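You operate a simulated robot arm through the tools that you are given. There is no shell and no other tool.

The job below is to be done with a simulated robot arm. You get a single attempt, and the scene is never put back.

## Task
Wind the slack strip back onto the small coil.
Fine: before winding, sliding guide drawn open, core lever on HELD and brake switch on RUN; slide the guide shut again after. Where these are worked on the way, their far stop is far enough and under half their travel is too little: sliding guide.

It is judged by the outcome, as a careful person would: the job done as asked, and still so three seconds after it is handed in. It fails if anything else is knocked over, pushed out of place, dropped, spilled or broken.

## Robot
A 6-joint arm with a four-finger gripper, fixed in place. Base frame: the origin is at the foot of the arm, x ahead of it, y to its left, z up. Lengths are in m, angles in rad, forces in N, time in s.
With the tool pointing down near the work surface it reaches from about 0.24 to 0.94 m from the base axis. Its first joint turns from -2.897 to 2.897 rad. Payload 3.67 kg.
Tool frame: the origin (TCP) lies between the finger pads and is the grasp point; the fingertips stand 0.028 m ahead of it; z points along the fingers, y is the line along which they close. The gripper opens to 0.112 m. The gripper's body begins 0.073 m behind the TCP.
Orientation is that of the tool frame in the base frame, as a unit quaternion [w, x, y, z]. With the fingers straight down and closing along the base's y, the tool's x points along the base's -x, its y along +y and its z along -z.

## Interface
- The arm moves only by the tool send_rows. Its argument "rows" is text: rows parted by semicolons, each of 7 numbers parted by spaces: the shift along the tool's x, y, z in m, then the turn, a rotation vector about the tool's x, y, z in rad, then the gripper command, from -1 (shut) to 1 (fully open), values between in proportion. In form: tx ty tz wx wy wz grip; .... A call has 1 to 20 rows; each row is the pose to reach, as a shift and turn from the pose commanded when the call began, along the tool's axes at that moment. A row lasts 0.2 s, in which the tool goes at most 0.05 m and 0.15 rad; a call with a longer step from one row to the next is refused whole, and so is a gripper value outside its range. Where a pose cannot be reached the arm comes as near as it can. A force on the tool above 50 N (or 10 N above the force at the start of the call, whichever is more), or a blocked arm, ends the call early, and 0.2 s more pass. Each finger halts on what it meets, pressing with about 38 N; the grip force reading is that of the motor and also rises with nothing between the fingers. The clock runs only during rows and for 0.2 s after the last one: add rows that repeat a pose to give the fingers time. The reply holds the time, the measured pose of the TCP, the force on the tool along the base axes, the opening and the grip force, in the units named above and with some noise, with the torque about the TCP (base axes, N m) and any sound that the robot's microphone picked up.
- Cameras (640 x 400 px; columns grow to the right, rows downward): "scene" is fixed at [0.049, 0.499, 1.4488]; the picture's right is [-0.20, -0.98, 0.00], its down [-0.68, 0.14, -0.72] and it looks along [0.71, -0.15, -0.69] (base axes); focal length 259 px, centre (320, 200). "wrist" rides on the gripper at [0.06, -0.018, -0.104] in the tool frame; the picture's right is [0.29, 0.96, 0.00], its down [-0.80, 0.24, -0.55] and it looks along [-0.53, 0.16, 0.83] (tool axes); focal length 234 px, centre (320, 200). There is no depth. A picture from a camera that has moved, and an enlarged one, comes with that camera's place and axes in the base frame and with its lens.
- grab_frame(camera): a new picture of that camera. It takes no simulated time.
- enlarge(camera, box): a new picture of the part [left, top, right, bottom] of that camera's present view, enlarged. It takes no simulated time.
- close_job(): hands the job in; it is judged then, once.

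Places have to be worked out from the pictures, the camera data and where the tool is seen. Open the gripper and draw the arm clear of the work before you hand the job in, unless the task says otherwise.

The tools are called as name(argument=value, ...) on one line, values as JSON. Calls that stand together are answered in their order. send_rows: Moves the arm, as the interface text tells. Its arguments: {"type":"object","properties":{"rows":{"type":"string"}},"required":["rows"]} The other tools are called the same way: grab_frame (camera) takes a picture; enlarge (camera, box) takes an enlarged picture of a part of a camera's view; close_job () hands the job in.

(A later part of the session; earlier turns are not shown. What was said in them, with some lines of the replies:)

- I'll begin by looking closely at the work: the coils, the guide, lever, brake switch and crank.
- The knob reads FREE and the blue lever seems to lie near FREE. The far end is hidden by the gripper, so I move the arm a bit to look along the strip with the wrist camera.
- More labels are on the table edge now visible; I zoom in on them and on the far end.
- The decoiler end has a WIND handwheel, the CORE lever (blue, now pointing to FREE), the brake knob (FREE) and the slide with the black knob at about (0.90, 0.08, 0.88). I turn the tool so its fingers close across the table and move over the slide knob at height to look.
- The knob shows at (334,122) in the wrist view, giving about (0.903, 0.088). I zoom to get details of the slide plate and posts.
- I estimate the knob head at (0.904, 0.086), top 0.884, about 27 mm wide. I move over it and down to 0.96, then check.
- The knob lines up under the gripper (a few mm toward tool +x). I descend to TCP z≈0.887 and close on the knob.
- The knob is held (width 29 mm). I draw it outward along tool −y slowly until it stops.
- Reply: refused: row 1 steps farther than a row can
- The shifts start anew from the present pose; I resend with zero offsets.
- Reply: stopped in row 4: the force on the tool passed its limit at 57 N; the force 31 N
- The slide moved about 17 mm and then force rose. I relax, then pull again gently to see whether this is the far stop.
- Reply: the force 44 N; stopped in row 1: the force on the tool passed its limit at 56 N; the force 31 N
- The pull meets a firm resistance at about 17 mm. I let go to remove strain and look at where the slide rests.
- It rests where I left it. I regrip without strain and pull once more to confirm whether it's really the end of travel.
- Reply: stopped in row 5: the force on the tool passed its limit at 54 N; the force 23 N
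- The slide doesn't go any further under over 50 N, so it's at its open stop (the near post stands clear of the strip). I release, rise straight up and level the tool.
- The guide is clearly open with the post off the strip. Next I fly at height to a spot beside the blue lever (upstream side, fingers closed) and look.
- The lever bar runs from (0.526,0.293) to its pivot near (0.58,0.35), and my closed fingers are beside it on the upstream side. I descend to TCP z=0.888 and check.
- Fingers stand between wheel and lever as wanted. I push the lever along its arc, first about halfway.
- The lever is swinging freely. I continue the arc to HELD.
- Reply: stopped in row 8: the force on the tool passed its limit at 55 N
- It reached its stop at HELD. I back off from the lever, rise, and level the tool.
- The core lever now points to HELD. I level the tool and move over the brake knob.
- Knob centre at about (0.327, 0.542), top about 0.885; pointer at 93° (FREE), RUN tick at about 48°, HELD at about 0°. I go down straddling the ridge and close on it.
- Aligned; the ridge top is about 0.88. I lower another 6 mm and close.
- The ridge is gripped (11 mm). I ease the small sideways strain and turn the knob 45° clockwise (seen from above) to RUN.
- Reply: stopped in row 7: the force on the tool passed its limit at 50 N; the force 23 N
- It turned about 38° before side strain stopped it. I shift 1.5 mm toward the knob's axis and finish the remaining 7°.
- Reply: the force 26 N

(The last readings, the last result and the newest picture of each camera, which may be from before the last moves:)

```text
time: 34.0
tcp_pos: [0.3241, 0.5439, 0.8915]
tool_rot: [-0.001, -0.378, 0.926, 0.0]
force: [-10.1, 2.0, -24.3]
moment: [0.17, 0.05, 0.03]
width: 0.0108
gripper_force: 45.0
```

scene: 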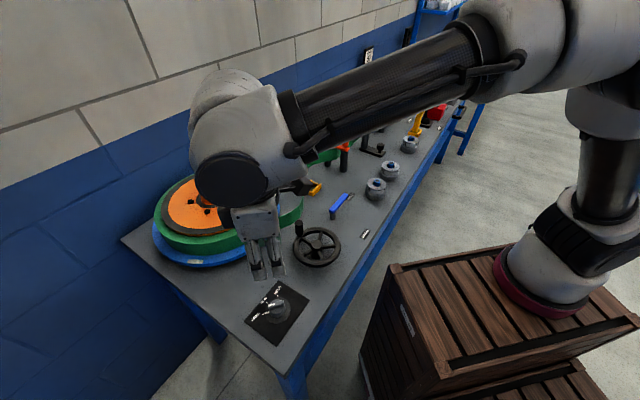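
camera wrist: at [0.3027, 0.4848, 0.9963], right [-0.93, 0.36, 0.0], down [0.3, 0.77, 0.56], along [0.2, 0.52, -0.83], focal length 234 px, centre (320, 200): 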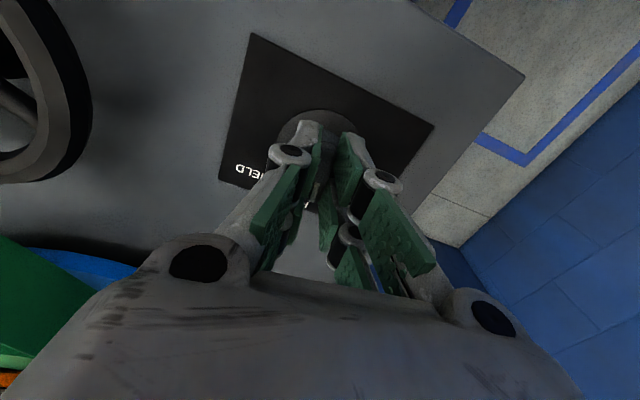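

The tool has turned 45.6° in all. I release, rise, and look at the knob.

send_rows(rows="0 0 0 0 0 0 -0.5; 0 0 0 0 0 0 0; 0 0 0 0 0 0 0; 0 0 -0.03 0 0 0 0; 0 0 -0.07 0 0 0 0; 0 0 -0.11 0 0 0 0; 0 0 -0.15 0 0 0 0; 0 0 -0.15 0 0 0 0")

enlarge(camera="scene", box=[230, 260, 330, 350])

enlarge(camera="wrist", box=[250, 30, 390, 180])

grab_frame(camera="wrist")

```text
time: 35.8
tcp_pos: [0.3233, 0.5474, 1.0415]
tool_rot: [-0.001, -0.378, 0.926, 0.001]
force: [0.2, -0.7, -0.8]
moment: [0.0, 0.02, 0.0]
width: 0.0562
gripper_force: 0.0
```

```text
4.44 times, centred on (280, 305) of scene
camera zoom: at [0.049, 0.499, 1.4488], right [-0.2, -0.98, 0.0], down [-0.68, 0.14, -0.72], along [0.71, -0.15, -0.69], focal length 1153 px, centre (498, -267)
```

zoom: 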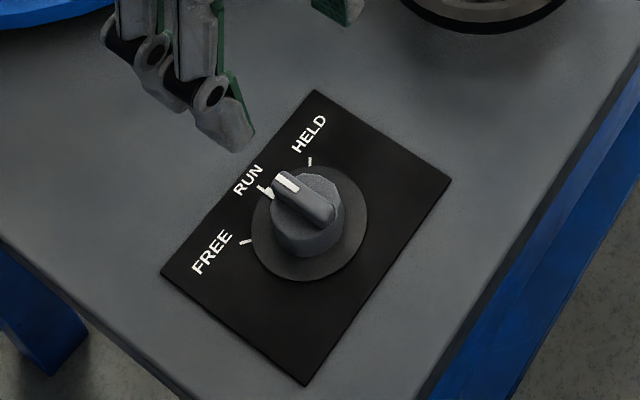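

```text
2.67 times, centred on (320, 105) of wrist
camera zoom: at [0.295, 0.4923, 1.1471], right [-0.88, 0.48, 0.0], down [0.4, 0.73, 0.56], along [0.27, 0.49, -0.83], focal length 624 px, centre (320, 453)
```

zoom: 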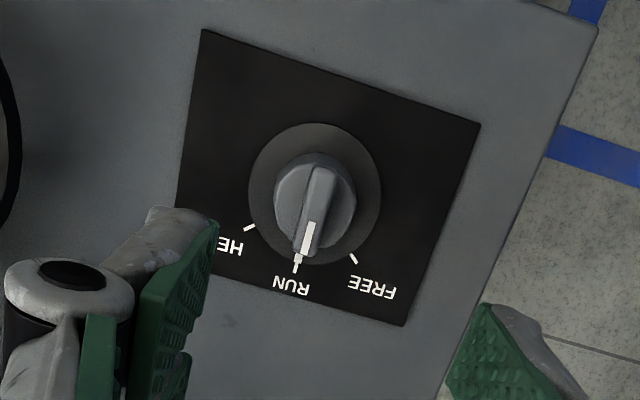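

```text
taken
camera wrist: at [0.295, 0.4923, 1.1471], right [-0.88, 0.48, 0.0], down [0.4, 0.73, 0.56], along [0.27, 0.49, -0.83], focal length 234 px, centre (320, 200)
```

wrist: 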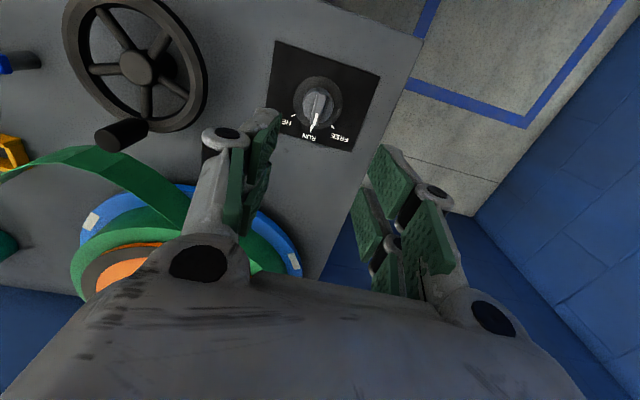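

The brake reads RUN squarely. Now I move above the handwheel's crank handle, which I place at (0.499, 0.462), top 0.943.

send_rows(rows="-0.013 -0.037 0 0 0 0 -0.1; -0.026 -0.074 0 0 0 0 -0.1; -0.039 -0.111 0 0 0 0 -0.1; -0.052 -0.148 0 0 0 0 -0.1; -0.0657 -0.1844 0 0 0 0 -0.1; -0.0657 -0.1844 0 0 0 0 -0.1")

grab_frame(camera="wrist")

enlarge(camera="scene", box=[200, 130, 380, 280])

```text
time: 37.2
tcp_pos: [0.498, 0.4608, 1.0387]
tool_rot: [-0.002, -0.379, 0.925, 0.002]
force: [-0.3, 0.2, -0.1]
moment: [0.0, -0.02, 0.0]
width: 0.0502
gripper_force: 0.1
```

```text
taken
camera wrist: at [0.4686, 0.4055, 1.1445], right [-0.88, 0.48, 0.0], down [0.4, 0.73, 0.56], along [0.27, 0.49, -0.83], focal length 234 px, centre (320, 200)
```

wrist: 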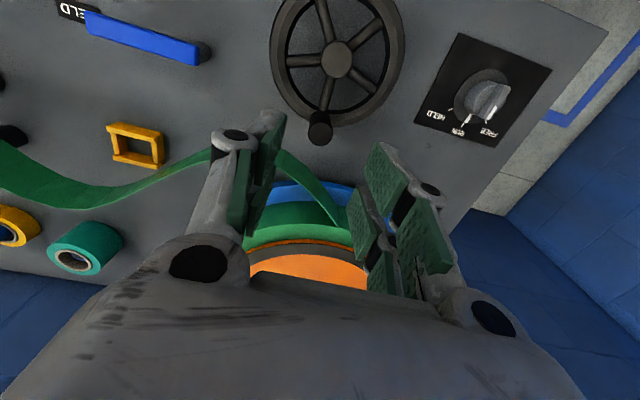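

```text
2.67 times, centred on (290, 205) of scene
camera zoom: at [0.049, 0.499, 1.4488], right [-0.2, -0.98, 0.0], down [-0.68, 0.14, -0.72], along [0.71, -0.15, -0.69], focal length 692 px, centre (400, 187)
```

zoom: 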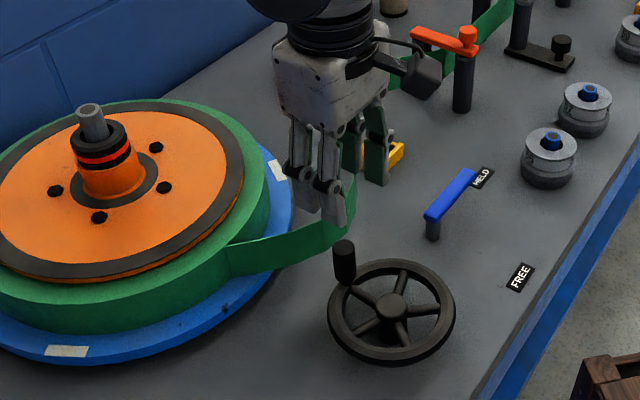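

The handle is directly beneath the TCP, and the hub at (0.460, 0.423), crank radius about 54 mm. I descend over the handle and close.

send_rows(rows="0 0 0.03 0 0 0 -0.1; 0 0 0.06 0 0 0 -0.1; 0 0 0.085 0 0 0 -0.1; 0 0 0.105 0 0 0 -0.1; 0 0 0.105 0 0 0 -0.5; 0 0 0.105 0 0 0 -1; 0 0 0.105 0 0 0 -1; 0 0 0.105 0 0 0 -1")

grab_frame(camera="wrist")

enlarge(camera="scene", box=[200, 130, 380, 280])

```text
time: 39.0
tcp_pos: [0.5001, 0.4614, 0.9339]
tool_rot: [0.0, -0.378, 0.926, 0.002]
force: [4.8, 3.4, -6.7]
moment: [0.55, -0.6, 0.04]
width: 0.0209
gripper_force: 44.8
```

```text
taken
camera wrist: at [0.4714, 0.4064, 1.0386], right [-0.88, 0.48, 0.0], down [0.4, 0.73, 0.56], along [0.27, 0.49, -0.83], focal length 234 px, centre (320, 200)
```

wrist: 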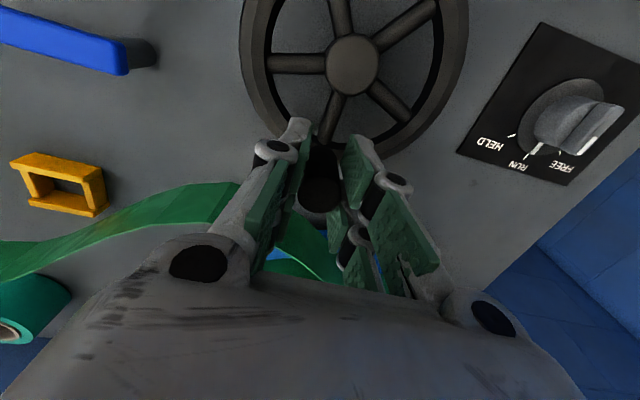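

```text
2.67 times, centred on (290, 205) of scene
camera zoom: at [0.049, 0.499, 1.4488], right [-0.2, -0.98, 0.0], down [-0.68, 0.14, -0.72], along [0.71, -0.15, -0.69], focal length 692 px, centre (400, 187)
```

zoom: 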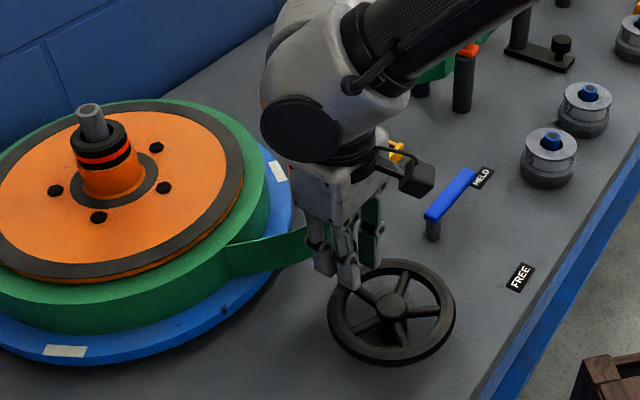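

Handle gripped (21 mm). I crank a first 30° clockwise (as seen from above) and watch the strip, coil and forces.

send_rows(rows="0.0002 -0.0047 0 0 0 0 -1; 0.0008 -0.0094 0 0 0 0 -1; 0.0018 -0.014 0 0 0 0 -1; 0.0033 -0.0185 0 0 0 0 -1; 0.0051 -0.0228 0 0 0 0 -1; 0.0072 -0.027 0 0 0 0 -1")

enlarge(camera="scene", box=[200, 130, 380, 280])

grab_frame(camera="wrist")

```text
time: 40.4
tcp_pos: [0.5149, 0.4323, 0.9363]
tool_rot: [-0.001, -0.379, 0.926, 0.001]
force: [9.4, 5.8, -6.3]
moment: [-0.07, 0.21, -0.22]
width: 0.0205
gripper_force: 44.8
```

```text
2.67 times, centred on (290, 205) of scene
camera zoom: at [0.049, 0.499, 1.4488], right [-0.2, -0.98, 0.0], down [-0.68, 0.14, -0.72], along [0.71, -0.15, -0.69], focal length 692 px, centre (400, 187)
```

zoom: 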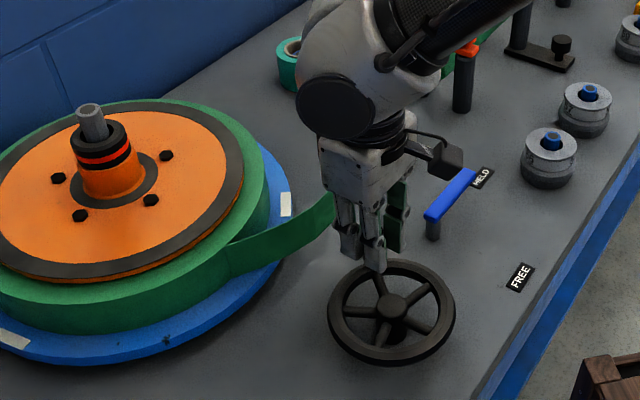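

```text
taken
camera wrist: at [0.486, 0.378, 1.0408], right [-0.88, 0.48, 0.0], down [0.4, 0.73, 0.55], along [0.26, 0.49, -0.83], focal length 234 px, centre (320, 200)
```

wrist: 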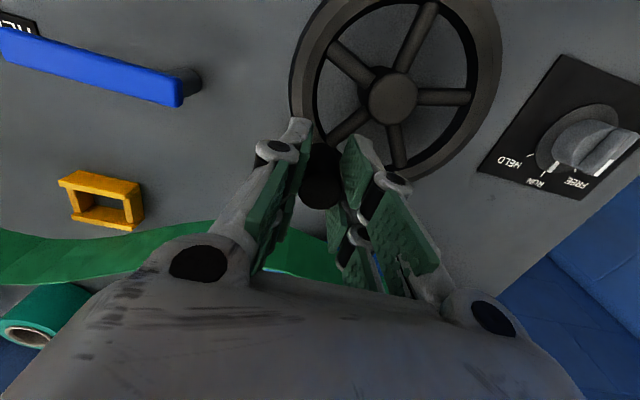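

The coil turned clockwise, drawing strip in, with little force. I look at how much slack remains.

grab_frame(camera="scene")

enlarge(camera="scene", box=[250, 110, 410, 230])

enlarge(camera="wrist", box=[0, 150, 260, 360])

```text
taken
```

scene: 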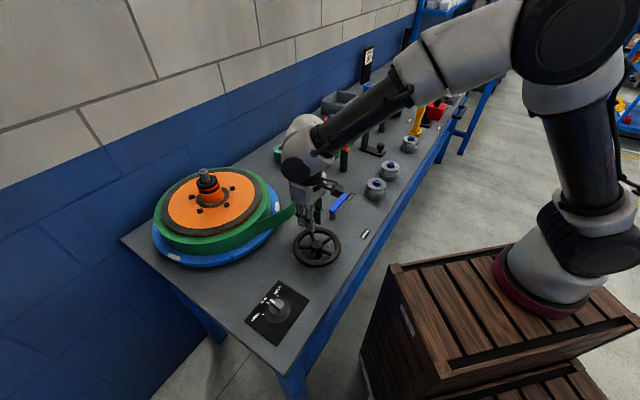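

```text
3.33 times, centred on (330, 170) of scene
camera zoom: at [0.049, 0.499, 1.4488], right [-0.2, -0.98, 0.0], down [-0.68, 0.14, -0.72], along [0.71, -0.15, -0.69], focal length 865 px, centre (287, 300)
```

zoom: 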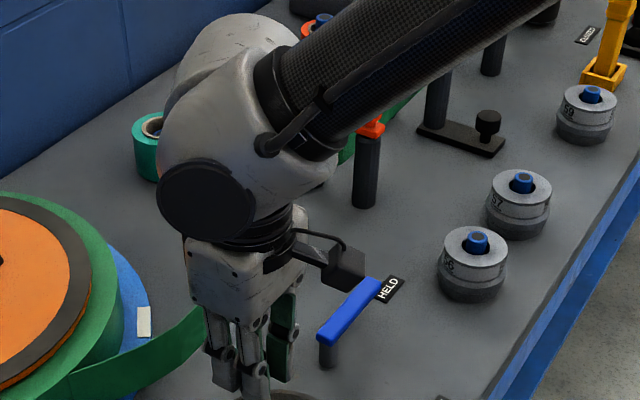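

```text
1.90 times, centred on (130, 255) of wrist
camera zoom: at [0.486, 0.378, 1.0408], right [-0.88, 0.48, 0.0], down [0.4, 0.73, 0.55], along [0.26, 0.49, -0.83], focal length 446 px, centre (682, 95)
```

zoom: 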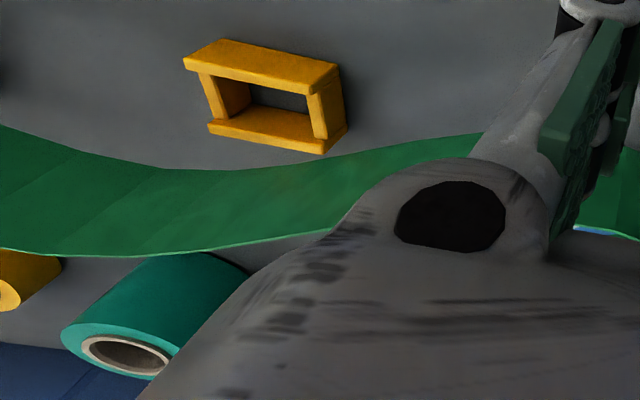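

There's still a curve in the strip. I crank another 30° in smaller steps.

send_rows(rows="0.0026 -0.004 0 0 0 0 -1; 0.0055 -0.0079 0 0 0 0 -1; 0.0088 -0.0114 0 0 0 0 -1; 0.0123 -0.0146 0 0 0 0 -1; 0.016 -0.0175 0 0 0 0 -1; 0.0201 -0.0201 0 0 0 0 -1")

enlarge(camera="scene", box=[200, 130, 380, 280])

grab_frame(camera="wrist")

```text
time: 41.8
tcp_pos: [0.5126, 0.4035, 0.9359]
tool_rot: [-0.001, -0.38, 0.925, 0.002]
force: [-19.0, 12.9, 7.1]
moment: [0.57, 0.41, -0.23]
width: 0.0205
gripper_force: 45.3
```

```text
2.67 times, centred on (290, 205) of scene
camera zoom: at [0.049, 0.499, 1.4488], right [-0.2, -0.98, 0.0], down [-0.68, 0.14, -0.72], along [0.71, -0.15, -0.69], focal length 692 px, centre (400, 187)
```

zoom: 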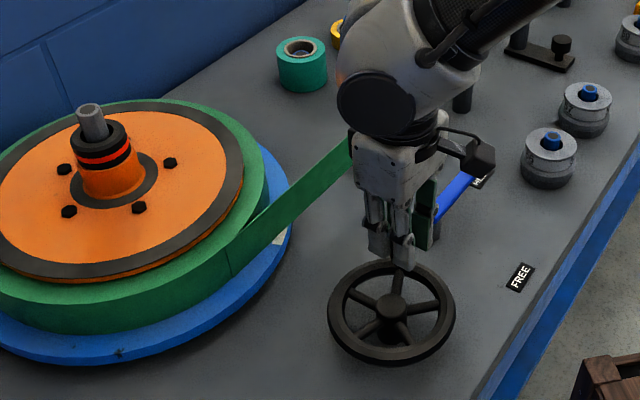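

```text
taken
camera wrist: at [0.4829, 0.3497, 1.041], right [-0.88, 0.48, 0.0], down [0.4, 0.73, 0.55], along [0.26, 0.49, -0.83], focal length 234 px, centre (320, 200)
```

wrist: 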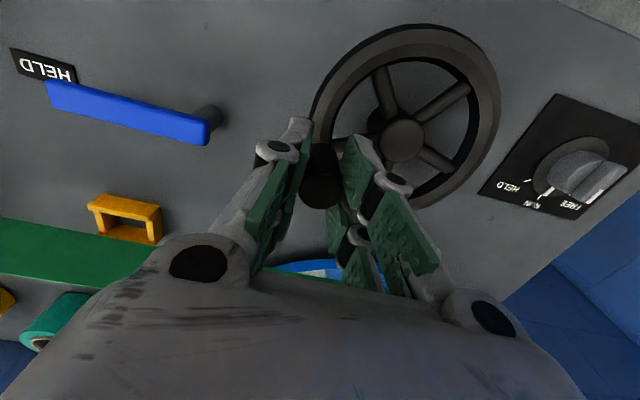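

The strip now looks much straighter. I enlarge to judge the remaining slack.

enlarge(camera="wrist", box=[0, 150, 320, 380])

enlarge(camera="scene", box=[250, 90, 410, 240])

```text
1.74 times, centred on (160, 265) of wrist
camera zoom: at [0.4829, 0.3497, 1.041], right [-0.88, 0.48, 0.0], down [0.4, 0.73, 0.55], along [0.26, 0.49, -0.83], focal length 407 px, centre (598, 87)
```

zoom: 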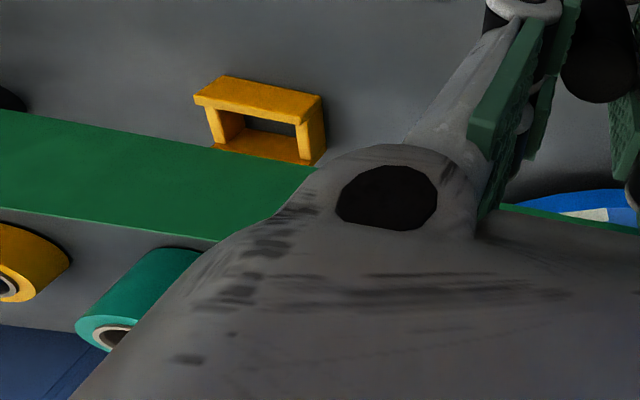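

```text
2.67 times, centred on (330, 165) of scene
camera zoom: at [0.049, 0.499, 1.4488], right [-0.2, -0.98, 0.0], down [-0.68, 0.14, -0.72], along [0.71, -0.15, -0.69], focal length 692 px, centre (293, 293)
```

zoom: 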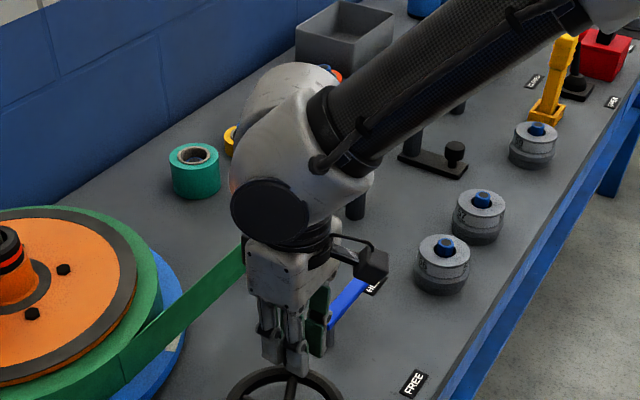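

The strip now appears straight. I let go of the handle and rise clear to inspect the entire strip before deciding on any more winding.

send_rows(rows="0 0 0 0 0 0 -0.6; 0 0 0 0 0 0 -0.1; 0 0 0 0 0 0 -0.1; 0 0 -0.03 0 0 0 -0.1; 0 0 -0.07 0 0 0 -0.1; 0 0 -0.11 0 0 0 -0.1; 0.02 0.04 -0.15 0 0 0 -0.1; 0.05 0.08 -0.18 0 0 0 -0.1; 0.09 0.11 -0.2 0 0 0 -0.1; 0.13 0.14 -0.2 0 0 0 -0.1; 0.16 0.17 -0.2 0 0 0 -0.1; 0.16 0.17 -0.2 0 0 0 -0.1")

grab_frame(camera="scene")

enlarge(camera="scene", box=[190, 90, 410, 270])

grab_frame(camera="wrist")

```text
refused: row 7 steps farther than a row can; nothing moved
```

```text
taken
```

scene: 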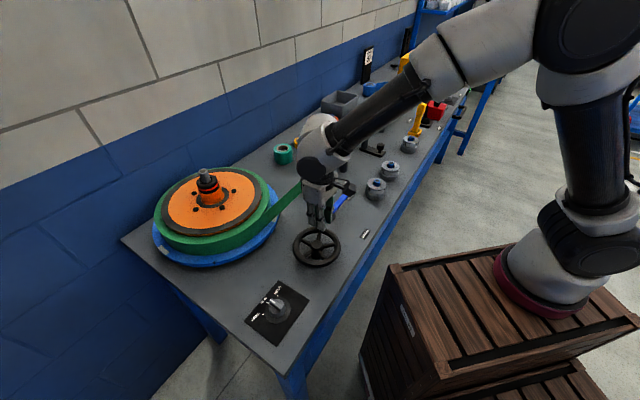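

```text
2.22 times, centred on (300, 180) of scene
camera zoom: at [0.049, 0.499, 1.4488], right [-0.2, -0.98, 0.0], down [-0.68, 0.14, -0.72], along [0.71, -0.15, -0.69], focal length 576 px, centre (364, 244)
```

zoom: 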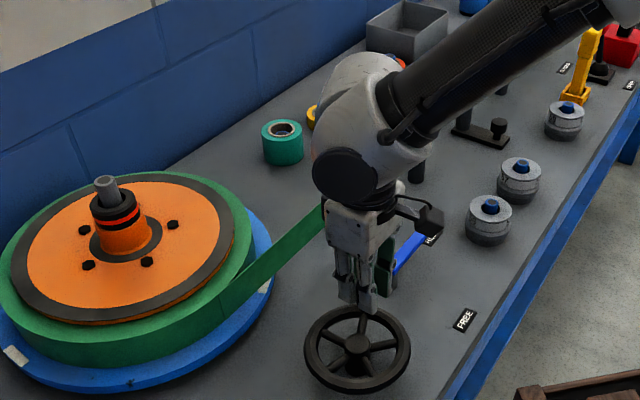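

```text
taken
camera wrist: at [0.4829, 0.3497, 1.041], right [-0.88, 0.48, 0.0], down [0.4, 0.73, 0.55], along [0.26, 0.49, -0.83], focal length 234 px, centre (320, 200)
```

wrist: 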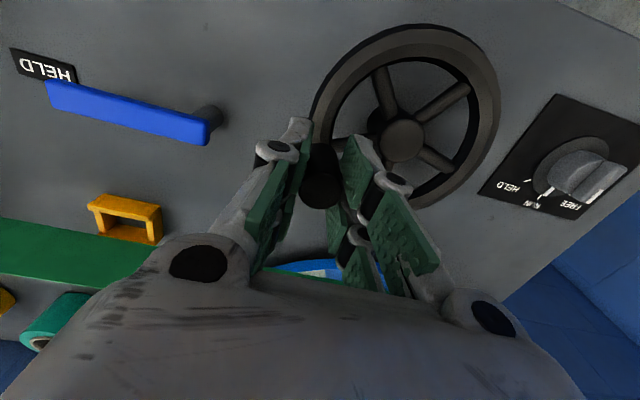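

A step was too long, so nothing moved. I resend with shorter steps, retreating up toward the starting area which gave a clear view.

send_rows(rows="0 0 0 0 0 0 -0.6; 0 0 0 0 0 0 -0.1; 0 0 0 0 0 0 -0.1; 0 0 -0.03 0 0 0 -0.1; 0 0 -0.065 0 0 0 -0.1; 0 0 -0.1 0 0 0 -0.1; 0.015 -0.01 -0.14 0 0 0 -0.1; 0.04 -0.03 -0.17 0 0 0 -0.1; 0.065 -0.05 -0.2 0 0 0 -0.1; 0.09 -0.07 -0.23 0 0 0 -0.1; 0.12 -0.09 -0.26 0 0 0 -0.1; 0.15 -0.11 -0.28 0 0 0 -0.1; 0.172 -0.133 -0.28 0 0 0 -0.1; 0.172 -0.133 -0.28 0 0 0 -0.1")

grab_frame(camera="scene")

enlarge(camera="scene", box=[190, 90, 410, 270])

grab_frame(camera="wrist")

```text
time: 44.8
tcp_pos: [0.482, 0.1888, 1.2165]
tool_rot: [0.0, -0.378, 0.926, 0.002]
force: [0.1, 0.3, -0.1]
moment: [-0.01, -0.02, -0.04]
width: 0.0503
gripper_force: 0.2
```

```text
taken
```

scene: 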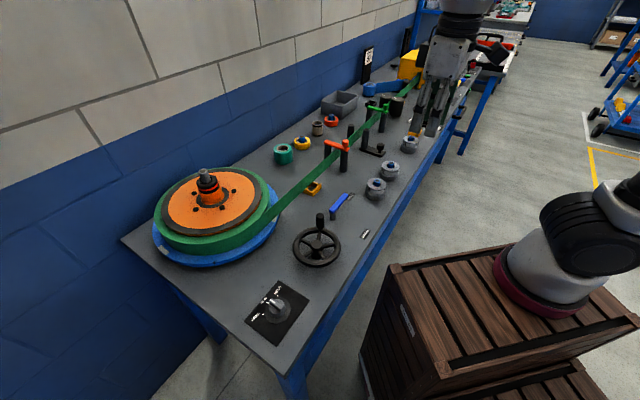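

```text
2.22 times, centred on (300, 180) of scene
camera zoom: at [0.049, 0.499, 1.4488], right [-0.2, -0.98, 0.0], down [-0.68, 0.14, -0.72], along [0.71, -0.15, -0.69], focal length 576 px, centre (364, 244)
```

zoom: 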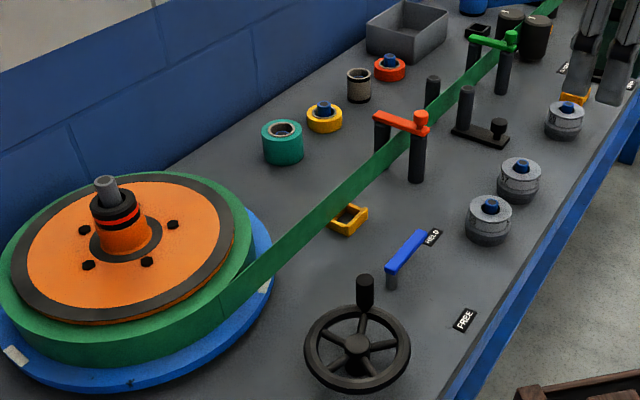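

```text
taken
camera wrist: at [0.4521, 0.134, 1.3207], right [-0.88, 0.48, 0.0], down [0.4, 0.73, 0.56], along [0.27, 0.49, -0.83], focal length 234 px, centre (320, 200)
```

wrist: 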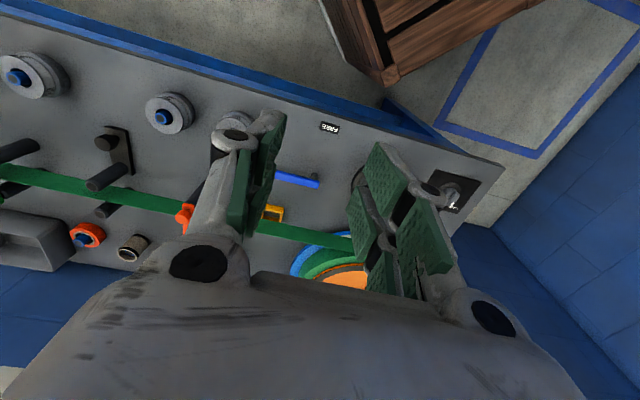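

The strip now runs straight from the coil to the orange guide. I enlarge to be sure no sag is left.

enlarge(camera="scene", box=[250, 120, 380, 240])

enlarge(camera="wrist", box=[0, 120, 380, 300])

enlarge(camera="scene", box=[140, 150, 290, 280])

```text
3.33 times, centred on (315, 180) of scene
camera zoom: at [0.049, 0.499, 1.4488], right [-0.2, -0.98, 0.0], down [-0.68, 0.14, -0.72], along [0.71, -0.15, -0.69], focal length 865 px, centre (337, 267)
```

zoom: 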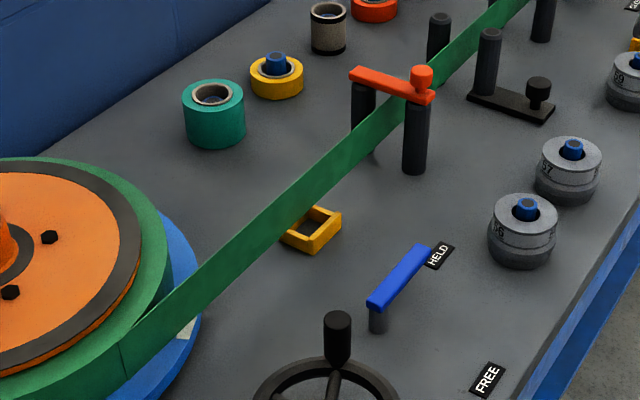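

```text
1.68 times, centred on (190, 210) of wrist
camera zoom: at [0.4521, 0.134, 1.3207], right [-0.88, 0.48, 0.0], down [0.4, 0.73, 0.56], along [0.27, 0.49, -0.83], focal length 394 px, centre (539, 183)
```

zoom: 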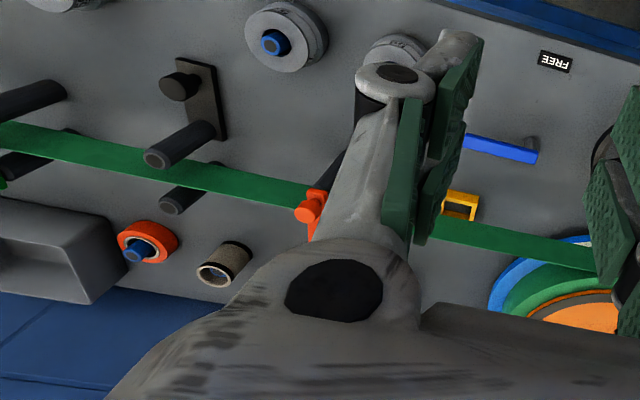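

```text
3.08 times, centred on (215, 215) of scene
camera zoom: at [0.049, 0.499, 1.4488], right [-0.2, -0.98, 0.0], down [-0.68, 0.14, -0.72], along [0.71, -0.15, -0.69], focal length 798 px, centre (643, 154)
```

zoom: 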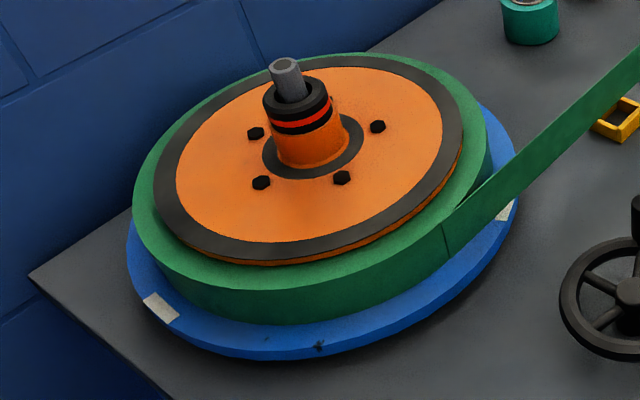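

The strip is taut and lies snug, and the wheel hasn't sprung back. Now I return to the slide guide, turning the tool so the fingers close across the table again.

send_rows(rows="-0.0175 -0.0303 0 0 0 0.131 0.07; -0.035 -0.0606 0 0 0 0.262 0.07; -0.0525 -0.0909 0 0 0 0.393 0.07; -0.07 -0.1212 0 0 0 0.524 0.07; -0.0875 -0.1515 0 0 0 0.655 0.07; -0.105 -0.1818 0 0 0 0.785 0.07; -0.1225 -0.2121 0 0 0 0.916 0.07; -0.14 -0.2424 0 0 0 1.047 0.07; -0.1575 -0.2727 0.02 0 0 1.178 0.07; -0.175 -0.303 0.04 0 0 1.309 0.07; -0.1925 -0.3333 0.07 0 0 1.44 0.07; -0.2094 -0.3635 0.1 0 0 1.56 0.07; -0.2094 -0.3635 0.13 0 0 1.56 0.07; -0.2094 -0.3635 0.156 0 0 1.56 0.07; -0.2094 -0.3635 0.156 0 0 1.56 0.07")

grab_frame(camera="wrist")

```text
time: 48.0
tcp_pos: [0.8908, 0.0757, 1.0596]
tool_rot: [-0.001, 0.382, 0.924, 0.002]
force: [-0.4, 0.9, -0.3]
moment: [-0.03, 0.02, 0.01]
width: 0.0599
gripper_force: 0.1
```

```text
taken
camera wrist: at [0.8368, 0.1055, 1.164], right [0.47, 0.88, 0.0], down [0.73, -0.39, 0.55], along [0.49, -0.26, -0.83], focal length 234 px, centre (320, 200)
```

wrist: 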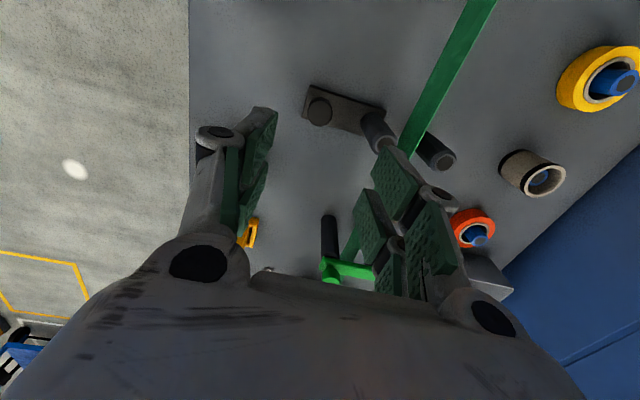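

The knob is right beneath the gripper. I descend and grip it.

send_rows(rows="0.002 0 0.04 0 0 0 0.07; 0.002 0 0.08 0 0 0 0.07; 0.002 0 0.12 0 0 0 0.07; 0.002 0 0.15 0 0 0 0.07; 0.002 0 0.1725 0 0 0 0.07; 0.002 0 0.1725 0 0 0 0.07; 0.002 0 0.1725 0 0 0 -0.4; 0.002 0 0.1725 0 0 0 -1; 0.002 0 0.1725 0 0 0 -1")

```text
time: 50.0
tcp_pos: [0.8889, 0.0787, 0.8844]
tool_rot: [0.0, 0.381, 0.924, 0.001]
force: [11.9, 9.9, -4.4]
moment: [0.0, -0.49, 0.17]
width: 0.0287
gripper_force: 45.3
```

Gripped. I slide the guide back inward (tool +y) until it meets its shut stop.

send_rows(rows="0 0.004 0 0 0 0 -1; 0 0.008 0 0 0 0 -1; 0 0.012 0 0 0 0 -1; 0 0.016 0 0 0 0 -1; 0 0.019 0 0 0 0 -1; 0 0.022 0 0 0 0 -1; 0 0.025 0 0 0 0 -1")

enlarge(camera="scene", box=[310, 90, 430, 170])

```text
time: 51.7
tcp_pos: [0.9006, 0.0925, 0.8837]
tool_rot: [-0.005, 0.382, 0.924, -0.004]
force: [-7.6, -10.3, 6.1]
moment: [-0.39, -0.08, -0.13]
width: 0.0288
gripper_force: 44.6
stopped in row 7: the force on the tool passed its limit at 51 N (the readings are from after the stop); the commanded pose is now the measured one
```

```text
5.00 times, centred on (370, 130) of scene
camera zoom: at [0.049, 0.499, 1.4488], right [-0.2, -0.98, 0.0], down [-0.68, 0.14, -0.72], along [0.71, -0.15, -0.69], focal length 1297 px, centre (70, 550)
```

zoom: 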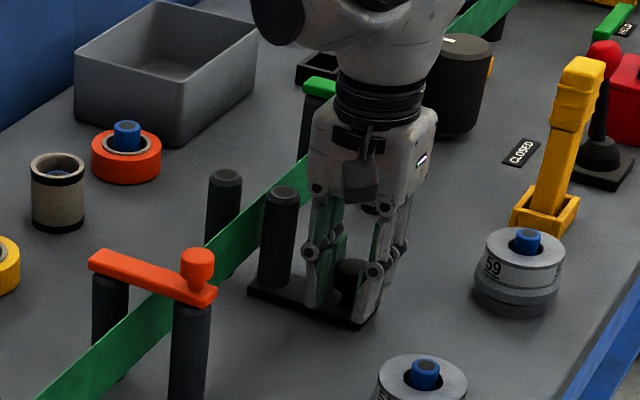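

The post is back at its original place against the shut stop. I release, rise clear and retreat, then check everything.

send_rows(rows="0 0 0 0 0 0 -0.5; 0 0 0 0 0 0 0.07; 0 0 0 0 0 0 0.07; 0 0 -0.03 0 0 0 0.07; 0 0 -0.07 0 0 0 0.07; 0 0 -0.11 0 0 0 0.07; 0 0 -0.15 0 0 0 0.07; 0 0 -0.2 0 0 0 0.07; 0 -0.04 -0.22 0 0 0 0.07; 0 -0.09 -0.24 0 0 0 0.3; 0 -0.14 -0.26 0 0 0 0.6; 0 -0.19 -0.26 0 0 0 1; 0 -0.24 -0.26 0 0 0 1; 0 -0.28 -0.26 0 0 0 1; 0 -0.28 -0.26 0 0 0 1")

grab_frame(camera="scene")

enlarge(camera="scene", box=[310, 90, 430, 170])

enlarge(camera="scene", box=[190, 130, 410, 330])

```text
refused: row 10 steps farther than a row can; nothing moved
```

```text
taken
```

scene: 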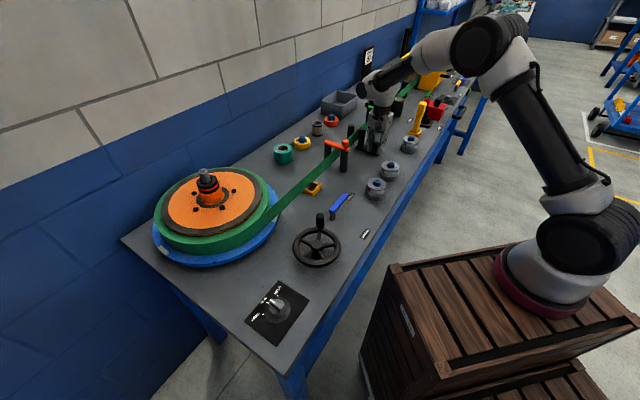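

```text
5.00 times, centred on (370, 130) of scene
camera zoom: at [0.049, 0.499, 1.4488], right [-0.2, -0.98, 0.0], down [-0.68, 0.14, -0.72], along [0.71, -0.15, -0.69], focal length 1297 px, centre (70, 550)
```

zoom: 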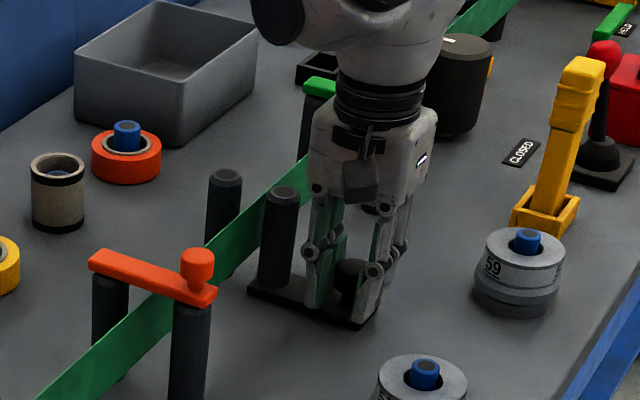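

```text
2.00 times, centred on (300, 230) of scene
camera zoom: at [0.049, 0.499, 1.4488], right [-0.2, -0.98, 0.0], down [-0.68, 0.14, -0.72], along [0.71, -0.15, -0.69], focal length 519 px, centre (360, 140)
```

zoom: 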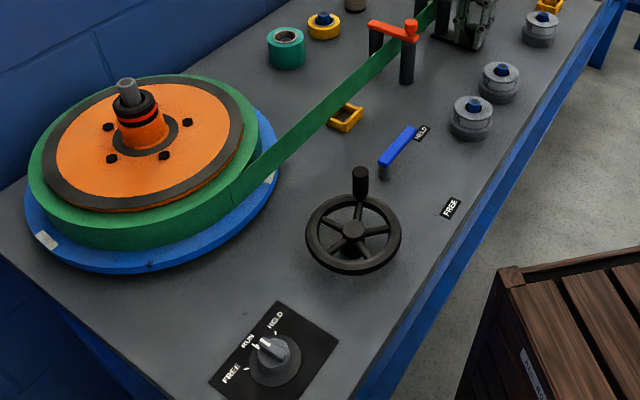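

One step was too long and nothing moved; the pictures show everything in place. I resend the release and retreat with shorter steps.

send_rows(rows="0 0 0 0 0 0 -0.5; 0 0 0 0 0 0 0.07; 0 0 0 0 0 0 0.07; 0 0 -0.03 0 0 0 0.07; 0 0 -0.07 0 0 0 0.07; 0 0 -0.11 0 0 0 0.07; 0 0 -0.15 0 0 0 0.07; 0 0 -0.19 0 0 0 0.07; 0 -0.03 -0.22 0 0 0 0.07; 0 -0.07 -0.24 0 0 0 0.3; 0 -0.11 -0.25 0 0 0 0.6; 0 -0.15 -0.26 0 0 0 1; 0 -0.19 -0.26 0 0 0 1; 0 -0.23 -0.26 0 0 0 1; 0 -0.27 -0.26 0 0 0 1; 0 -0.27 -0.26 0 0 0 1")

grab_frame(camera="scene")

enlarge(camera="scene", box=[310, 90, 430, 170])

enlarge(camera="scene", box=[190, 130, 410, 330])

```text
time: 55.1
tcp_pos: [0.7173, -0.0951, 1.146]
tool_rot: [-0.005, 0.382, 0.924, -0.003]
force: [0.0, 0.4, 0.2]
moment: [0.0, -0.02, 0.0]
width: 0.112
gripper_force: 0.0
```

```text
taken
```

scene: 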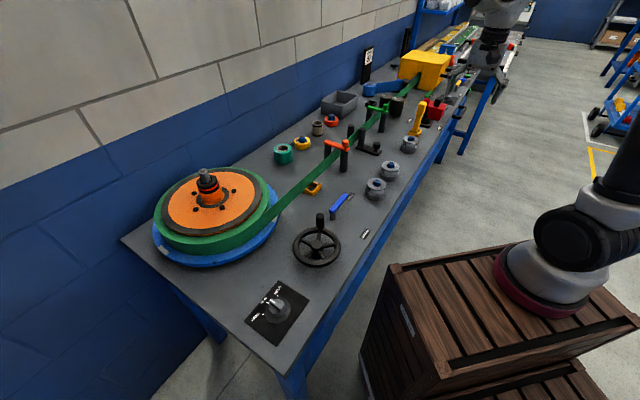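

```text
5.00 times, centred on (370, 130) of scene
camera zoom: at [0.049, 0.499, 1.4488], right [-0.2, -0.98, 0.0], down [-0.68, 0.14, -0.72], along [0.71, -0.15, -0.69], focal length 1297 px, centre (70, 550)
```

zoom: 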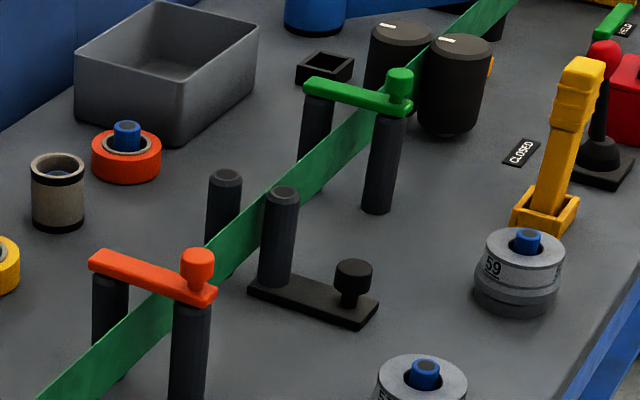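

```text
2.00 times, centred on (300, 230) of scene
camera zoom: at [0.049, 0.499, 1.4488], right [-0.2, -0.98, 0.0], down [-0.68, 0.14, -0.72], along [0.71, -0.15, -0.69], focal length 519 px, centre (360, 140)
```

zoom: 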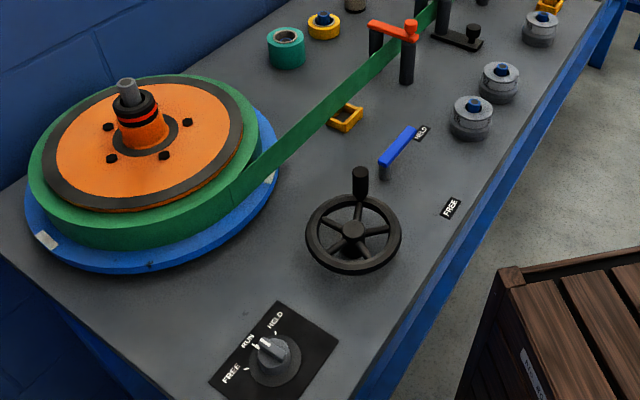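

Everything is as asked: the strip is taut on the coil, the core lever on HELD, the brake on RUN, the guide shut exactly as it was at first, nothing else moved, and the arm is clear with the gripper open. I hand the job in.

close_job()

```text
The job is handed in.
```

I wound the slack strip back onto the coil and handed the job in; I have no result from the judging yet.

- **Before winding:** I drew the sliding guide open until it stopped. That was only about 17 mm, but it held firm against more than 50 N. I then set the core lever to HELD and the brake switch to RUN.
- **Winding:** I turned the WIND handwheel about 64° clockwise. The strip then ran straight and taut from the coil to the orange guide, and the wheel did not spring back when I let go.
- **Which coil:** I took "the small coil" to be the green one beside the WIND handwheel. It was the only coil with visible slack.
- **After winding:** I slid the guide shut against its stop, back where it was at the start.

The last pictures show nothing else moved or knocked over. The arm is clear and the gripper is open.
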